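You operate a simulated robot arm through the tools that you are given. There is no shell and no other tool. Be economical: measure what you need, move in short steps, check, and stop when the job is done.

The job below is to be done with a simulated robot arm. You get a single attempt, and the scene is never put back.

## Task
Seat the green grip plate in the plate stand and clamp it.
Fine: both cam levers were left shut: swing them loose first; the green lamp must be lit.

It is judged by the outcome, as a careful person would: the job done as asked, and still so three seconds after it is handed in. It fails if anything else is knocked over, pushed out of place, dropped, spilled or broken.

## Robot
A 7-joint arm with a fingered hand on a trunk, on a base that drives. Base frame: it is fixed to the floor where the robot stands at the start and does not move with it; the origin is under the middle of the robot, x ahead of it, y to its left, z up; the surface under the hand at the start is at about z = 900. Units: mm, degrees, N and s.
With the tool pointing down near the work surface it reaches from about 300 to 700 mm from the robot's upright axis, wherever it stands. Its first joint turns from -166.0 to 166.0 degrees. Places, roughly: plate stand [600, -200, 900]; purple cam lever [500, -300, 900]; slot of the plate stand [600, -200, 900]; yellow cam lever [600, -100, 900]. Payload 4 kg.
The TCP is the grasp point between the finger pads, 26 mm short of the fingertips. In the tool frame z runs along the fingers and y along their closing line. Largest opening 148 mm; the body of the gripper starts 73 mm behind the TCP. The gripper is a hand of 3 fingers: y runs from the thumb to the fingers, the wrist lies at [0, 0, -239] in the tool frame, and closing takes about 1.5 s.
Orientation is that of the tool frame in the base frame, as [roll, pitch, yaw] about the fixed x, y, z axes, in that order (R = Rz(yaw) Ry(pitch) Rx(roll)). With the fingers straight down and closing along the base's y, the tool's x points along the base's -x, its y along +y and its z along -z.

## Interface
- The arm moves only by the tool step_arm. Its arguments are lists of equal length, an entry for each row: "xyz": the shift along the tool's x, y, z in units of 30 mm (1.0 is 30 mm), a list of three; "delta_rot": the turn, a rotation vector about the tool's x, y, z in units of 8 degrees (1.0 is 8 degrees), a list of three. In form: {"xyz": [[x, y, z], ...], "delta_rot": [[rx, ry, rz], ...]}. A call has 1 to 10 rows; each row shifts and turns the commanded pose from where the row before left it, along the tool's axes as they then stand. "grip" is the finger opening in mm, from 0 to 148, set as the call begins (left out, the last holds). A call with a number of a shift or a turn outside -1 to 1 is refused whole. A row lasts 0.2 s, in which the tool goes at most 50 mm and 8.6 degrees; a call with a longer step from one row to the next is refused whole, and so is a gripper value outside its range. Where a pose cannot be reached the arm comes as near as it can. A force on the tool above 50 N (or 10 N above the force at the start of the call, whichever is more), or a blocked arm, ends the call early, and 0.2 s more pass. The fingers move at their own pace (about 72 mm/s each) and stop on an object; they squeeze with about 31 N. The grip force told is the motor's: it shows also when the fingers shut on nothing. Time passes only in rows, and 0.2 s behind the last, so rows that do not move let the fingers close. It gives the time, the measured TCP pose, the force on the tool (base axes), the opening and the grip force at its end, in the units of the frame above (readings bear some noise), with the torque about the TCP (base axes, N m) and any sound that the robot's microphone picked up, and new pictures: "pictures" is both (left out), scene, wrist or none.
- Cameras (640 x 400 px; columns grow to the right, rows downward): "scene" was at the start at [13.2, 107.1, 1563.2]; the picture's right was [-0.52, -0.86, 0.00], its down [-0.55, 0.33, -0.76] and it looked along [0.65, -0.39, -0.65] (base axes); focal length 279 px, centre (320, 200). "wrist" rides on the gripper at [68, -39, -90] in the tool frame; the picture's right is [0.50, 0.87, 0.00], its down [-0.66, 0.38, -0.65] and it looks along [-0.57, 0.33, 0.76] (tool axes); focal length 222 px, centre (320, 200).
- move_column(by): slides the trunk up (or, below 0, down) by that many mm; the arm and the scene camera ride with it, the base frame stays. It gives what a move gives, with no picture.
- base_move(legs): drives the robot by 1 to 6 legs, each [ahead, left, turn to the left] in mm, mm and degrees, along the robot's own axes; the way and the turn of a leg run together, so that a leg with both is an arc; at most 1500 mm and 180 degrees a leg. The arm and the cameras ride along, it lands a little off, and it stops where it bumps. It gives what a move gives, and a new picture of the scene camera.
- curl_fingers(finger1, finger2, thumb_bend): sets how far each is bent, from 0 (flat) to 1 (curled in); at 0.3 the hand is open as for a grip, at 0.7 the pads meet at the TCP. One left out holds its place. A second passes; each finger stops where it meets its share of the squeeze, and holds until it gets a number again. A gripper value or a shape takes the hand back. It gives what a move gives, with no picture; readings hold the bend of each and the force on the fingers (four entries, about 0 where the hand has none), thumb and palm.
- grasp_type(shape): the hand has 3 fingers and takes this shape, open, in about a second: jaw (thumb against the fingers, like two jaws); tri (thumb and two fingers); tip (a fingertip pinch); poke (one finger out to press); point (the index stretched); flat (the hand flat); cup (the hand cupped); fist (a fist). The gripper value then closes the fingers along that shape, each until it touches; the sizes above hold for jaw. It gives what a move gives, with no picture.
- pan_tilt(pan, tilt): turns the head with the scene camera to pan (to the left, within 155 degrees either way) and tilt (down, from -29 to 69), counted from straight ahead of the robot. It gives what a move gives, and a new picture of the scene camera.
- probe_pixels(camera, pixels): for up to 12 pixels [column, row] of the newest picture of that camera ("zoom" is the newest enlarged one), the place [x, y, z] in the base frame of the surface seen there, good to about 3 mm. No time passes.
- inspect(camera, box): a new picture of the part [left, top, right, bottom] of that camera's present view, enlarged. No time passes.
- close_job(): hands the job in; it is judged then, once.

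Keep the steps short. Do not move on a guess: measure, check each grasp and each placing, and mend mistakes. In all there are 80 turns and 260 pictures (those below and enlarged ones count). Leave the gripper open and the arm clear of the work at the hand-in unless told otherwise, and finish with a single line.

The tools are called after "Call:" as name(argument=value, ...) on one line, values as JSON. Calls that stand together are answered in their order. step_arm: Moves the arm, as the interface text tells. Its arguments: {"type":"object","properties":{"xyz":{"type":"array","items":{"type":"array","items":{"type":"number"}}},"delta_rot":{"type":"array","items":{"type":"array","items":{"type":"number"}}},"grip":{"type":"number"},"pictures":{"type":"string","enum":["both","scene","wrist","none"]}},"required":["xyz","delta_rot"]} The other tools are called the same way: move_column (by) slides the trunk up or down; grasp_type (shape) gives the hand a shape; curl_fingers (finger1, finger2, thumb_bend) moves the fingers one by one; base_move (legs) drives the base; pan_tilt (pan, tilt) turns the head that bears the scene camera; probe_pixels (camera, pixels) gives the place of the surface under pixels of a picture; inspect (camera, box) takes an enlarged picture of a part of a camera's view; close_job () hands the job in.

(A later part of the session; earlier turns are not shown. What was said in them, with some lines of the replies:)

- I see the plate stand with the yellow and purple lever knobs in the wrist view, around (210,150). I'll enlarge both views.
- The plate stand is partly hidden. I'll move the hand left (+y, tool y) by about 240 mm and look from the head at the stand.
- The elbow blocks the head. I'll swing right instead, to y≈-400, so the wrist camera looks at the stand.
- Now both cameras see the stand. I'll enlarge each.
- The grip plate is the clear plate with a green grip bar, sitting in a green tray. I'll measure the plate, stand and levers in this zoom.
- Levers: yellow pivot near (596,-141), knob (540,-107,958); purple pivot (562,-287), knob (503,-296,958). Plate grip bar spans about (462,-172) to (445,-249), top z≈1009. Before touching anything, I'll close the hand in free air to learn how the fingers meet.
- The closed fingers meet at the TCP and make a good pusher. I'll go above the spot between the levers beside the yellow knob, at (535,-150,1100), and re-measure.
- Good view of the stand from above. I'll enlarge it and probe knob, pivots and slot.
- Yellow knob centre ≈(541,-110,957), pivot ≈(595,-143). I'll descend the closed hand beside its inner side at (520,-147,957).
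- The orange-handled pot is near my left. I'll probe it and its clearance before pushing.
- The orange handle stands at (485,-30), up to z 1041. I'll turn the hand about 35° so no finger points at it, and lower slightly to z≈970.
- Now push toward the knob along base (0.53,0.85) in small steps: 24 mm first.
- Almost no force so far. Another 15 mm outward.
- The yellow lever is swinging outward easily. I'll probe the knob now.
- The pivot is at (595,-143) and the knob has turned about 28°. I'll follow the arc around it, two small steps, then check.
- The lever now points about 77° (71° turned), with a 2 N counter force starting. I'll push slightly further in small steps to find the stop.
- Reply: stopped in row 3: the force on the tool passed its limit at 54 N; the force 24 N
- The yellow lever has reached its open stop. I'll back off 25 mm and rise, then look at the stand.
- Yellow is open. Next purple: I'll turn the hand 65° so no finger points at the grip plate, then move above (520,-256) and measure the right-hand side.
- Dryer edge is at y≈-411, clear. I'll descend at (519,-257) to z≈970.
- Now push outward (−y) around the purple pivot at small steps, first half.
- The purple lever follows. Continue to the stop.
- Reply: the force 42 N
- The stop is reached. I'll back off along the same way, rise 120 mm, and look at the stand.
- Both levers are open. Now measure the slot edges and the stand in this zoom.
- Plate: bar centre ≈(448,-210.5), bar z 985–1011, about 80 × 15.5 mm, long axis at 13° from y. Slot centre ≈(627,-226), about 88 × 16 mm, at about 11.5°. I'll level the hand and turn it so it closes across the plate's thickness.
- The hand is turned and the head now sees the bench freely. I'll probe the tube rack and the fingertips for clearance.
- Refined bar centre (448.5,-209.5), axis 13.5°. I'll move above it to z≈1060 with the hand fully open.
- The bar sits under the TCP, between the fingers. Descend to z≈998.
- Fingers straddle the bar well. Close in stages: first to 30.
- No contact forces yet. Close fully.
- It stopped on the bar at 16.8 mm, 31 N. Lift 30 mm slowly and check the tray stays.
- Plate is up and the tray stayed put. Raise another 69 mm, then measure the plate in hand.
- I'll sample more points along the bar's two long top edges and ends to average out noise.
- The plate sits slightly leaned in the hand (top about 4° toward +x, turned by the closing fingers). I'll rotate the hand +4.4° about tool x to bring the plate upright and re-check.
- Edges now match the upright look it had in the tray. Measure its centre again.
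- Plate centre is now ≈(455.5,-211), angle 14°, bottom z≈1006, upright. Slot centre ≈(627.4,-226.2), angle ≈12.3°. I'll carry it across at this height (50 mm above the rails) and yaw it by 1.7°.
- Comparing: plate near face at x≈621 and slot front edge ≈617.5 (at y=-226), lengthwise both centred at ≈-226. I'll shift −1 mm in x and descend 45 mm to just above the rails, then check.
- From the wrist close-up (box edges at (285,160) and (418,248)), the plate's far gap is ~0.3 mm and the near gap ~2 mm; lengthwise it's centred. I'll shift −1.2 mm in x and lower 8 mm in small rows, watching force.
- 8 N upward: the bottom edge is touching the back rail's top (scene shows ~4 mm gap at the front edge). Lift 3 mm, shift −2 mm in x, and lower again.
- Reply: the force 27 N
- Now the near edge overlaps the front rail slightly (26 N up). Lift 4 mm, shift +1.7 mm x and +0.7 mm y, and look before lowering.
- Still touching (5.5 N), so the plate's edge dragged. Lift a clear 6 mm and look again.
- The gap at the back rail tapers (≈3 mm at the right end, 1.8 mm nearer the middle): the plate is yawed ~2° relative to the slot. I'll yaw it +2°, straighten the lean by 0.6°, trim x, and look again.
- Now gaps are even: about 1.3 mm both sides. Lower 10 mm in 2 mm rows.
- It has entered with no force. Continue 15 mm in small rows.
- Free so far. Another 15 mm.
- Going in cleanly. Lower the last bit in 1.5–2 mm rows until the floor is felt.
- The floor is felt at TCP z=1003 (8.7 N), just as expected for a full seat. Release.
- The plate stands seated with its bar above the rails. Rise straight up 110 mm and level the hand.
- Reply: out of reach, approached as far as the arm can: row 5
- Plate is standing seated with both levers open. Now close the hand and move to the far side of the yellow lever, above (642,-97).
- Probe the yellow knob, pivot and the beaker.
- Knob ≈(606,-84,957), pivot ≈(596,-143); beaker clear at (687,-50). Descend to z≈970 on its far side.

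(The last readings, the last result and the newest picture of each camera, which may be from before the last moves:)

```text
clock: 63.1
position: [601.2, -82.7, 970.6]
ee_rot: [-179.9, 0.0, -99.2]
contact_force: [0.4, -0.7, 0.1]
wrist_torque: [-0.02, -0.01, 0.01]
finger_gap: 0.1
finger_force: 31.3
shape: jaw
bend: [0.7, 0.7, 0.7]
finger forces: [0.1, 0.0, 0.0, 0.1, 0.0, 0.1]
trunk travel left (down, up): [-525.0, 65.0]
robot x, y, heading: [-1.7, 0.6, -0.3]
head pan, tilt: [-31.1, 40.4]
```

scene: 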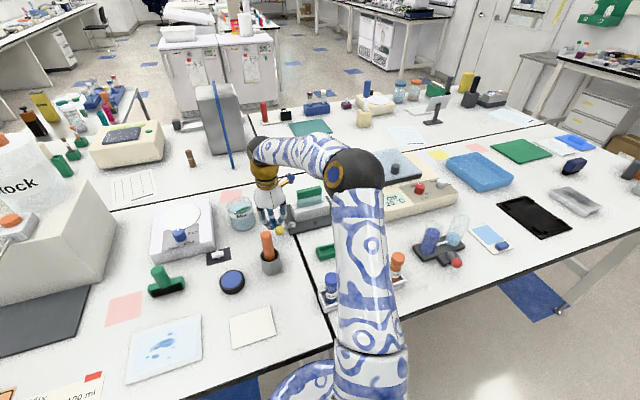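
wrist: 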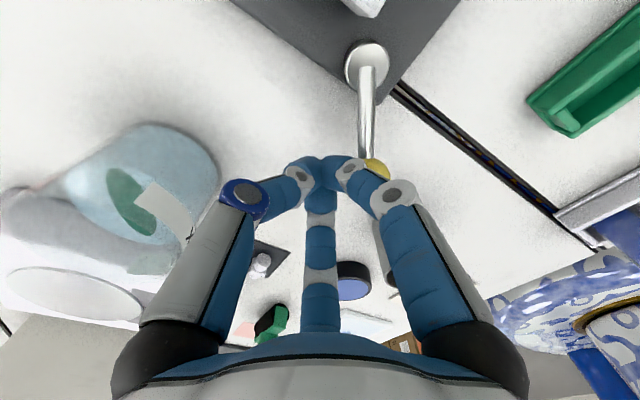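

The lever follows. Continue along the arc.

Call:
step_arm(xyz=[[0.054, 0.252, 0], [0.054, 0.252, 0], [0.118, 0.233, 0], [0.118, 0.233, 0]], delta_rot=[[0, 0, 0], [0, 0, 0], [0, 0, 0], [0, 0, 0]], pictures="wrist")

Call:
probe_pixels(camera="wrist", pixels=[[360, 70], [365, 110], [375, 165]])

```text
clock: 64.2
position: [571.2, -87.2, 971.9]
ee_rot: [-179.9, -0.1, -99.3]
contact_force: [2.3, 1.4, 6.2]
wrist_torque: [-0.08, 0.05, 0.03]
finger_gap: 0.1
finger_force: 31.2
shape: jaw
bend: [0.7, 0.7, 0.7]
finger forces: [6.9, 0.1, 0.0, 0.0, 0.1, 0.1]
trunk travel left (down, up): [-525.0, 65.0]
robot x, y, heading: [2.2, 2.1, 0.2]
head pan, tilt: [-31.1, 40.4]
```

wrist: 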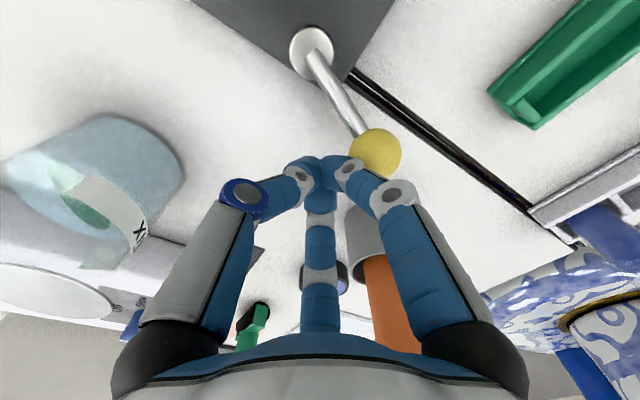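

```text
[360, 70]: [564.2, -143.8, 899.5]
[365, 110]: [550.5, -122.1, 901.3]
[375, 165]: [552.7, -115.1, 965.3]
```

Resistance is starting near the shut angle (~143°). Lower 5 mm for a better contact and push the last bit slowly.

Call:
step_arm(xyz=[[0, 0, 0.17], [0.06, 0.073, 0], [0.06, 0.073, 0], [0.06, 0.073, 0], [0.06, 0.073, 0]], delta_rot=[[0, 0, 0], [0, 0, 0], [0, 0, 0], [0, 0, 0], [0, 0, 0]], pictures="wrist")

```text
clock: 65.3
position: [564.1, -90.1, 967.2]
ee_rot: [-179.7, 0.0, -99.2]
contact_force: [32.8, 19.7, 26.3]
wrist_torque: [-0.3, 0.06, 0.36]
finger_gap: 0.2
finger_force: 30.9
shape: jaw
bend: [0.7, 0.7, 0.7]
finger forces: [45.6, 0.0, 0.1, 0.0, 0.0, 0.1]
trunk travel left (down, up): [-525.0, 65.0]
robot x, y, heading: [1.4, 0.0, 0.1]
head pan, tilt: [-31.1, 40.4]
```

wrist: 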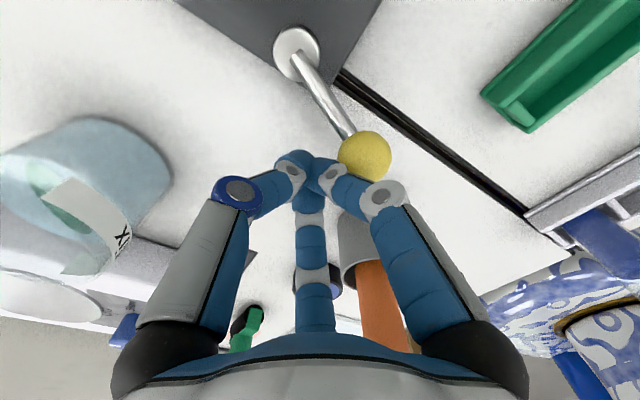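

Call:
probe_pixels(camera="wrist", pixels=[[365, 150], [358, 140], [372, 160], [298, 47], [315, 80], [335, 112]])

Call:
inspect(camera="scene", box=[230, 170, 350, 260])

```text
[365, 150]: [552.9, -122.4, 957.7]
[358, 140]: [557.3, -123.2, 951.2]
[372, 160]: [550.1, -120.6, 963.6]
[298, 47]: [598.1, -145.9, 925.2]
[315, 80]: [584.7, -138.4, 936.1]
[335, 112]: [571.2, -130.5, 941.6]
```

```text
4.44 times, centred on (290, 215) of scene
```

zoom: 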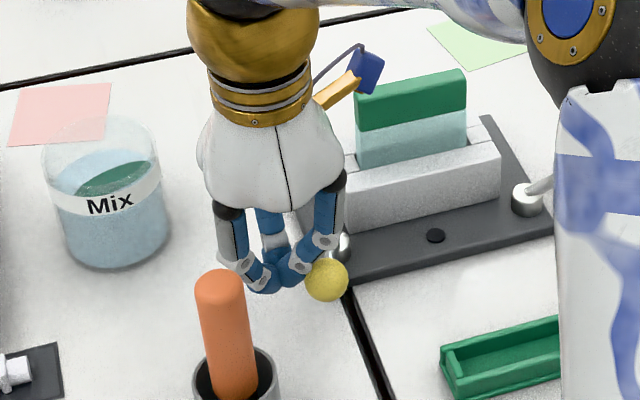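

Lever angle is ≈150°, matching its original shut position, and firm (46 N). Back off, rise and look.

Call:
step_arm(xyz=[[-0.24, -0.23, 0], [-0.24, -0.23, 0], [0, 0, -1], [0, 0, -1], [0, 0, -1], [0, 0, -1]], delta_rot=[[0, 0, 0], [0, 0, 0], [0, 0, 0], [0, 0, 0], [0, 0, 0], [0, 0, 0]], pictures="wrist")

Call:
inspect(camera="wrist", box=[240, 0, 480, 160])

```text
clock: 66.8
position: [576.9, -83.0, 1085.6]
ee_rot: [-180.0, -0.1, -99.2]
contact_force: [-0.6, -0.3, -0.2]
wrist_torque: [0.02, -0.03, -0.02]
finger_gap: 0.1
finger_force: 31.3
shape: jaw
bend: [0.7, 0.7, 0.7]
finger forces: [0.0, 0.1, 0.0, 0.0, 0.1, 0.1]
trunk travel left (down, up): [-525.0, 65.0]
robot x, y, heading: [0.4, 2.0, -0.0]
head pan, tilt: [-31.1, 40.4]
```

wrist: 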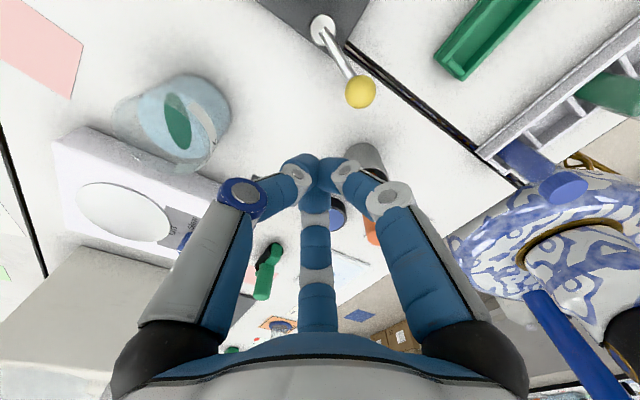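

```text
2.50 times, centred on (360, 80) of wrist
```

zoom: 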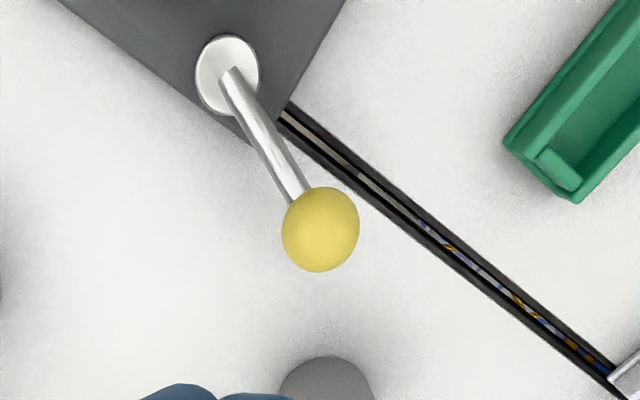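

Call:
probe_pixels(camera="zoom", pixels=[[225, 75], [245, 110], [265, 145], [285, 180], [320, 230], [310, 215], [330, 245]])

```text
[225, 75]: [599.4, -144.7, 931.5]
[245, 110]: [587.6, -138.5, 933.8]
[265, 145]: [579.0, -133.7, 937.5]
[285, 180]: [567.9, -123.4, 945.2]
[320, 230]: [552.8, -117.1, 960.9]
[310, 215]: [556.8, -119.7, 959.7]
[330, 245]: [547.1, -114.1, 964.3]
```

Yellow is shut (≈146°). Now move over to the far side of the purple lever, above (572,-345).

Call:
step_arm(xyz=[[0.961, -0.137, 0], [0.961, -0.137, 0], [0.961, -0.137, 0], [0.961, -0.137, 0], [0.961, -0.137, 0], [0.961, -0.137, 0], [0.961, -0.137, 0], [0.961, -0.137, 0], [0.961, -0.137, 0]], delta_rot=[[0, 0, 0], [0, 0, 0], [0, 0, 0], [0, 0, 0], [0, 0, 0], [0, 0, 0], [0, 0, 0], [0, 0, 0], [0, 0, 0]], pictures="both")

Call:
inspect(camera="wrist", box=[160, 0, 480, 200])

```text
clock: 68.8
position: [545.4, -309.4, 1075.4]
ee_rot: [-179.9, 0.0, -99.5]
contact_force: [0.0, 0.5, -0.8]
wrist_torque: [0.0, -0.03, -0.01]
finger_gap: 0.2
finger_force: 31.3
shape: jaw
bend: [0.7, 0.7, 0.7]
finger forces: [0.1, 0.1, 0.0, 0.1, 0.1, 0.1]
out of reach, approached as far as the arm can: row 7, 8, 9
trunk travel left (down, up): [-525.0, 65.0]
robot x, y, heading: [-4.5, 0.1, -0.2]
head pan, tilt: [-31.1, 40.4]
```

scene: 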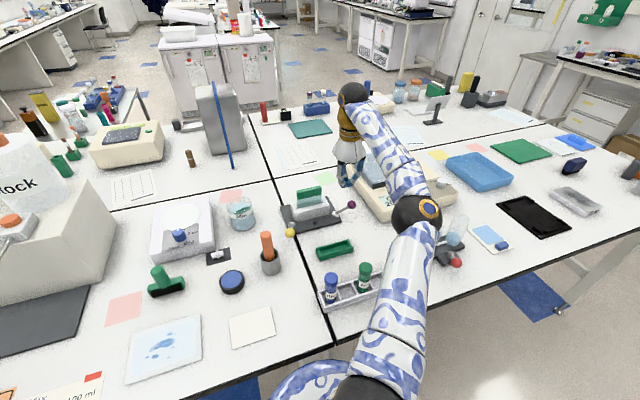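
wrist: 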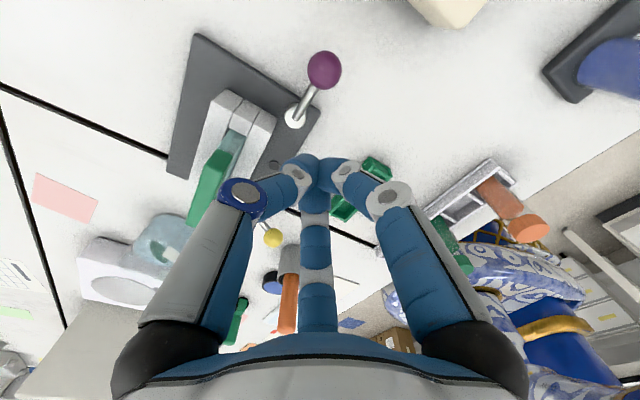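

```text
2.00 times, centred on (320, 100) of wrist
```

zoom: 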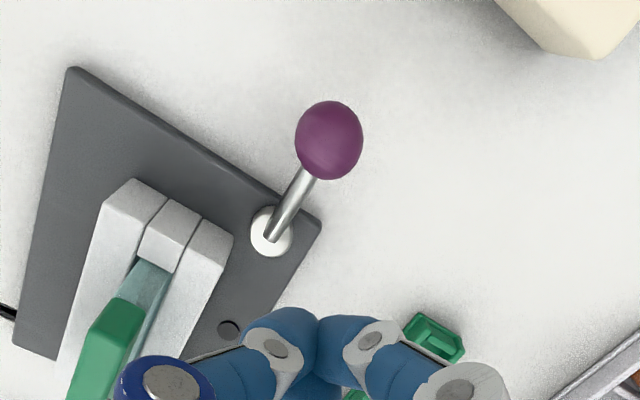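

The far side of the purple lever is out of arm reach. I'll pull the hand back toward (510,-225) at height, then strafe the base 150 mm to the right.

Call:
step_arm(xyz=[[-0.7, 0.5, 0], [-0.7, 0.5, 0], [-0.7, 0.5, 0], [-0.7, 0.5, 0], [-0.7, 0.5, 0]], delta_rot=[[0, 0, 0], [0, 0, 0], [0, 0, 0], [0, 0, 0], [0, 0, 0]], pictures="none")

Call:
base_move(legs=[[0, -150, 0]])

```text
clock: 70.0
position: [490.2, -192.7, 1076.1]
ee_rot: [179.9, 0.0, -99.4]
contact_force: [-0.5, -0.1, -0.5]
wrist_torque: [-0.05, -0.01, -0.02]
finger_gap: 0.0
finger_force: 30.9
shape: jaw
bend: [0.7, 0.7, 0.7]
finger forces: [0.1, 0.0, 0.0, 0.0, 0.1, 0.1]
trunk travel left (down, up): [-525.0, 65.0]
robot x, y, heading: [-1.9, 0.2, -0.2]
head pan, tilt: [-31.1, 40.4]
```

```text
clock: 71.3
position: [476.3, -376.8, 1075.7]
ee_rot: [-179.9, 0.1, -101.6]
contact_force: [-1.0, 0.2, 0.2]
wrist_torque: [0.0, -0.07, -0.02]
finger_gap: 0.0
finger_force: 30.7
shape: jaw
bend: [0.7, 0.7, 0.7]
finger forces: [0.0, 0.1, 0.1, 0.0, 0.0, 0.0]
trunk travel left (down, up): [-525.0, 65.0]
robot x, y, heading: [-9.7, -161.4, -2.2]
head pan, tilt: [-31.1, 40.4]
```

scene: 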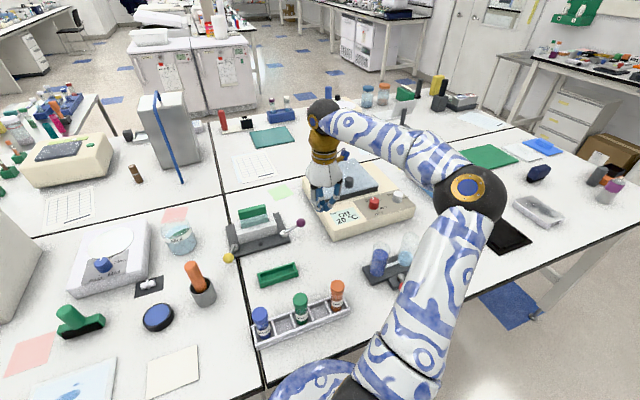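

Base is now at y≈-161. Check the purple knob and dryer positions.

Call:
inspect(camera="scene", box=[210, 190, 340, 290])

```text
4.00 times, centred on (275, 240) of scene
```

zoom: 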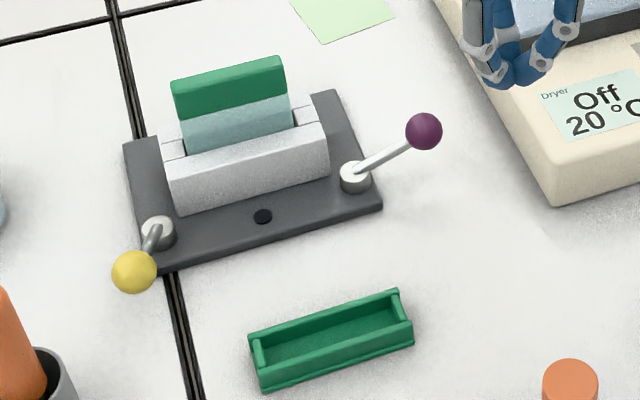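

Call:
probe_pixels(camera="zoom", pixels=[[424, 130], [355, 173], [385, 157], [134, 272], [158, 230], [550, 195], [475, 45], [262, 217], [285, 60], [175, 85]])

```text
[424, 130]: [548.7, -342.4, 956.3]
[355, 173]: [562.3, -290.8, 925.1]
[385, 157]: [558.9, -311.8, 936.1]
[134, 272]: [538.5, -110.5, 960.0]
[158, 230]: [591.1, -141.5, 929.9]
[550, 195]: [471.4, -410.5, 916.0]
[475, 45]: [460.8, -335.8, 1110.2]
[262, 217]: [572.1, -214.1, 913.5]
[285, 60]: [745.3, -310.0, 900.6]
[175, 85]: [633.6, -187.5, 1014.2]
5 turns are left
```

Few turns remain, so I'll combine: go to the far side of the purple knob (knob ≈(551,-350), pivot (563,-290)), descend, and push the first part of the arc.

Call:
step_arm(xyz=[[-0.447, -0.859, 0], [-0.447, -0.859, 0], [-0.447, -0.859, 0], [-0.447, -0.859, 0], [0, 0, 0.9], [0, 0, 0.9], [0, 0, 0.9], [0, 0, 0.9], [0, 0, 0]], delta_rot=[[0, 0, 0], [0, 0, 0], [0, 0, 0], [0, 0, 0], [0, 0, 0], [0, 0, 0], [0, 0, 0], [0, 0, 0], [0, 0, 0]], pictures="none")

Call:
step_arm(xyz=[[0.116, 0.225, 0], [0.116, 0.225, 0], [0.063, 0.252, 0], [0.063, 0.252, 0], [-0.005, 0.261, 0], [-0.005, 0.261, 0], [-0.072, 0.251, 0], [-0.072, 0.251, 0]], delta_rot=[[0, 0, 0], [0, 0, 0], [0, 0, 0], [0, 0, 0], [0, 0, 0], [0, 0, 0], [0, 0, 0], [0, 0, 0]], pictures="both")

Call:
inspect(camera="scene", box=[210, 190, 340, 290])

```text
clock: 73.3
position: [582.7, -353.6, 967.5]
ee_rot: [-179.9, 0.0, -102.2]
contact_force: [0.2, -0.9, 0.1]
wrist_torque: [0.01, 0.04, 0.0]
finger_gap: 0.2
finger_force: 30.7
shape: jaw
bend: [0.7, 0.7, 0.7]
finger forces: [0.0, 0.0, 0.0, 0.0, 0.0, 0.1]
trunk travel left (down, up): [-525.0, 65.0]
robot x, y, heading: [-14.2, -167.9, -3.0]
head pan, tilt: [-31.1, 40.4]
```

```text
clock: 75.1
position: [522.4, -346.7, 969.3]
ee_rot: [-179.9, -0.1, -102.2]
contact_force: [0.1, -0.4, 1.2]
wrist_torque: [0.02, -0.02, 0.02]
finger_gap: 0.1
finger_force: 30.9
shape: jaw
bend: [0.7, 0.7, 0.7]
finger forces: [0.1, 1.0, 0.0, 0.1, 0.0, 0.1]
trunk travel left (down, up): [-525.0, 65.0]
robot x, y, heading: [-11.7, -164.7, -3.0]
head pan, tilt: [-31.1, 40.4]
```

scene: 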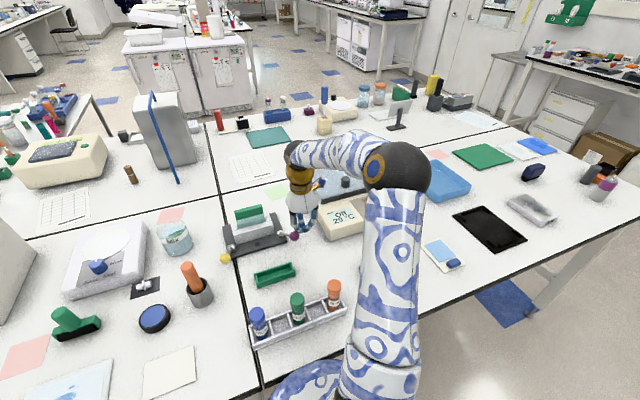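
wrist: 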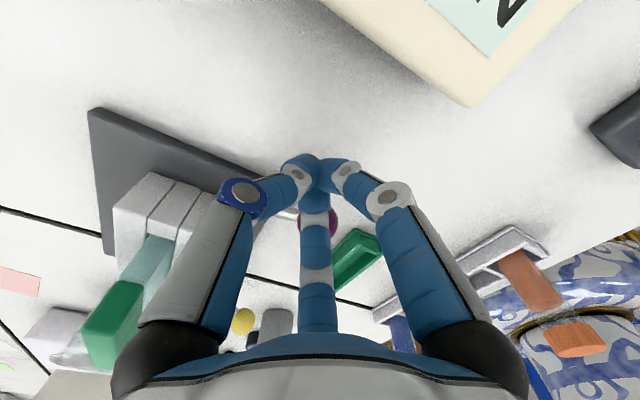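

```text
4.00 times, centred on (275, 240) of scene
4 turns are left
```

zoom: 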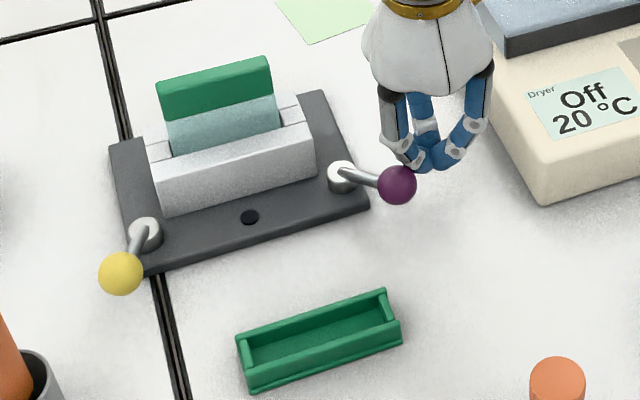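

The purple lever follows (knob now pointing right-front). Continue the arc to the shut stop, halving the steps; the force limit guards it.

Call:
step_arm(xyz=[[-0.153, 0.15, 0.13], [-0.153, 0.15, 0], [-0.143, 0.101, 0], [-0.143, 0.101, 0], [-0.1, 0.052, 0], [-0.1, 0.052, 0], [-0.103, 0.043, 0], [-0.087, 0.059, 0]], delta_rot=[[0, 0, 0], [0, 0, 0], [0, 0, 0], [0, 0, 0], [0, 0, 0], [0, 0, 0], [0, 0, 0], [0, 0, 0]], pictures="both")

Call:
inspect(camera="scene", box=[210, 190, 340, 290])

```text
clock: 76.5
position: [510.4, -331.0, 966.6]
ee_rot: [-179.4, -0.4, -102.7]
contact_force: [2.3, -24.6, 21.4]
wrist_torque: [0.26, 0.0, -0.01]
finger_gap: 0.1
finger_force: 31.6
shape: jaw
bend: [0.7, 0.7, 0.7]
finger forces: [0.0, 32.2, 0.0, 0.0, 0.0, 0.0]
trunk travel left (down, up): [-525.0, 65.0]
robot x, y, heading: [-12.3, -168.6, -3.3]
head pan, tilt: [-31.1, 40.4]
stopped in row 7: the force on the tool passed its limit at 53 N (the readings are from after the stop); the commanded pose is now the measured one
```

scene: 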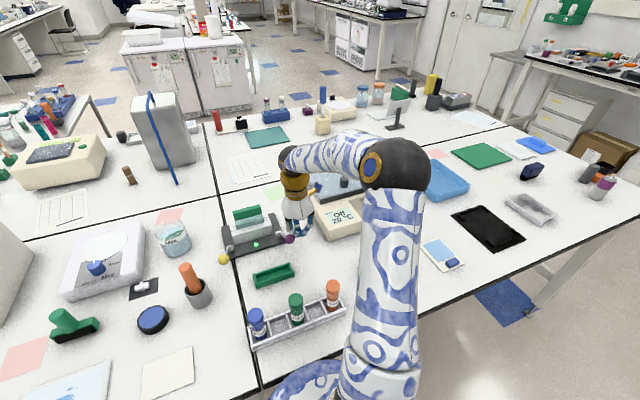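
wrist: 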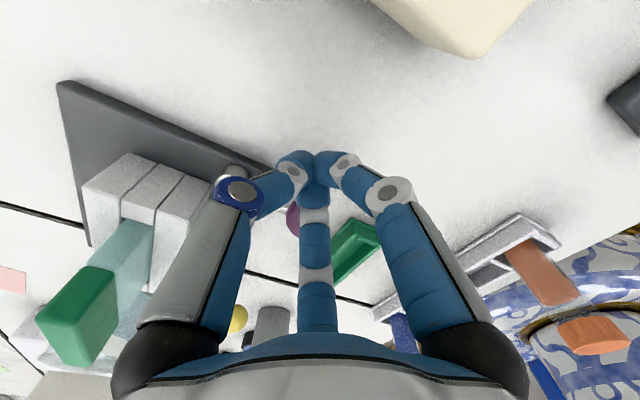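

```text
4.00 times, centred on (275, 240) of scene
3 turns are left
```

zoom: 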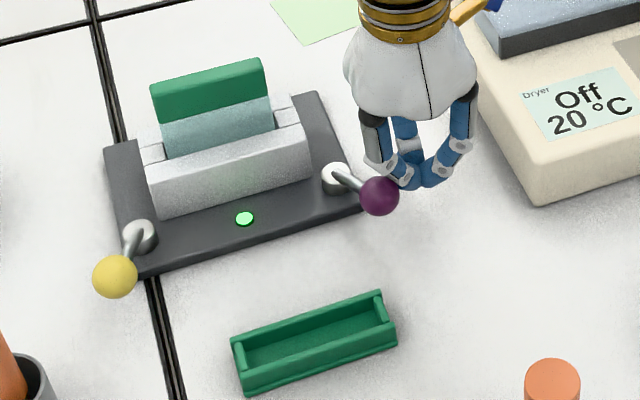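

The green lamp is lit. Back off away from the knob, rise, open the hand, and verify.

Call:
step_arm(xyz=[[0.33, -0.1, 0], [0.33, -0.1, 0], [0, 0, -0.9], [0, 0, -0.9], [0, 0, -0.9], [0, 0, -0.9]], delta_rot=[[0, 0, 0], [0, 0, 0], [0, 0, 0], [0, 0, 0], [0, 0, 0], [0, 0, 0]], pictures="none")

Call:
step_arm(xyz=[[0, 0, -0.3], [0, 0, 0], [0, 0, 0], [0, 0, 0], [0, 0, 0], [0, 0, 0], [0, 0, 0], [0, 0, 0], [0, 0, 0]], delta_rot=[[0, 0, 0], [0, 0, 0], [0, 0, 0], [0, 0, 0], [0, 0, 0], [0, 0, 0], [0, 0, 0], [0, 0, 0], [0, 0, 0]], grip=148, pictures="both")

Call:
inspect(camera="scene", box=[190, 190, 340, 300])

```text
clock: 77.9
position: [513.1, -343.8, 1072.4]
ee_rot: [-179.8, -0.4, -102.2]
contact_force: [0.0, 0.1, -0.8]
wrist_torque: [-0.02, 0.02, -0.03]
finger_gap: 0.0
finger_force: 31.2
shape: jaw
bend: [0.7, 0.7, 0.7]
finger forces: [0.0, 0.0, 0.0, 0.0, 0.0, 0.0]
trunk travel left (down, up): [-525.0, 65.0]
robot x, y, heading: [-13.1, -169.1, -3.0]
head pan, tilt: [-31.1, 40.4]
```

```text
clock: 79.9
position: [511.8, -342.9, 1082.0]
ee_rot: [-179.6, -0.3, -102.3]
contact_force: [0.4, 0.1, -1.0]
wrist_torque: [-0.03, -0.01, 0.0]
finger_gap: 147.8
finger_force: 0.0
shape: jaw
bend: [0.3, 0.3, 0.3]
finger forces: [0.1, 0.0, 0.0, 0.0, 0.0, 0.0]
trunk travel left (down, up): [-525.0, 65.0]
robot x, y, heading: [-7.7, -168.6, -2.8]
head pan, tilt: [-31.1, 40.4]
```

scene: 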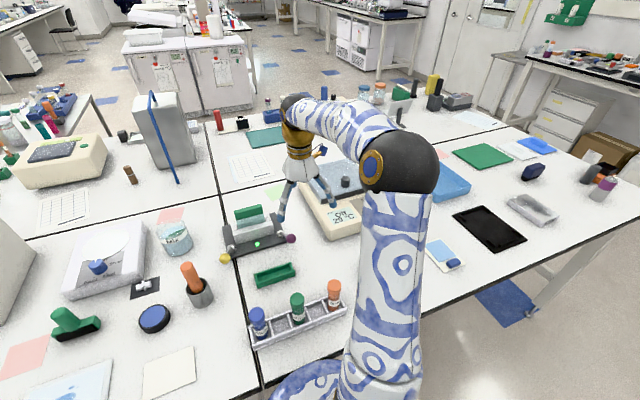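
wrist: 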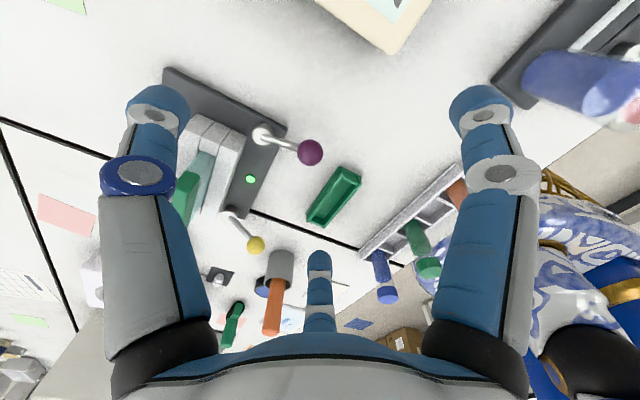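

```text
3.64 times, centred on (265, 245) of scene
2 turns are left
```

zoom: 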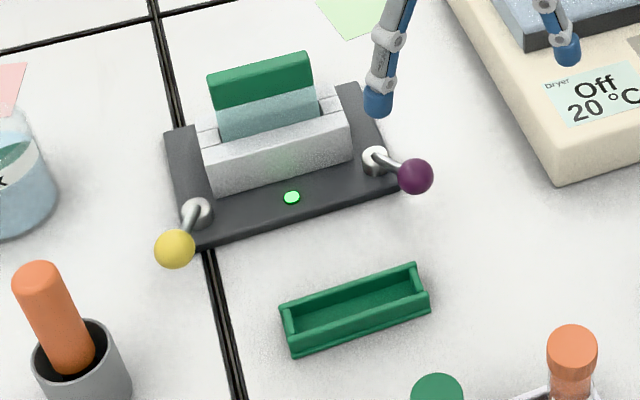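

The green lamp stays lit at (292,197), the plate is seated, both levers are shut, the hand is open and clear, and nothing else has moved. I'm handing in.

Call:
close_job()

```text
The job is handed in.
```

The green grip plate is seated in the stand and clamped with both cam levers shut, and the green lamp was still lit at hand-in.
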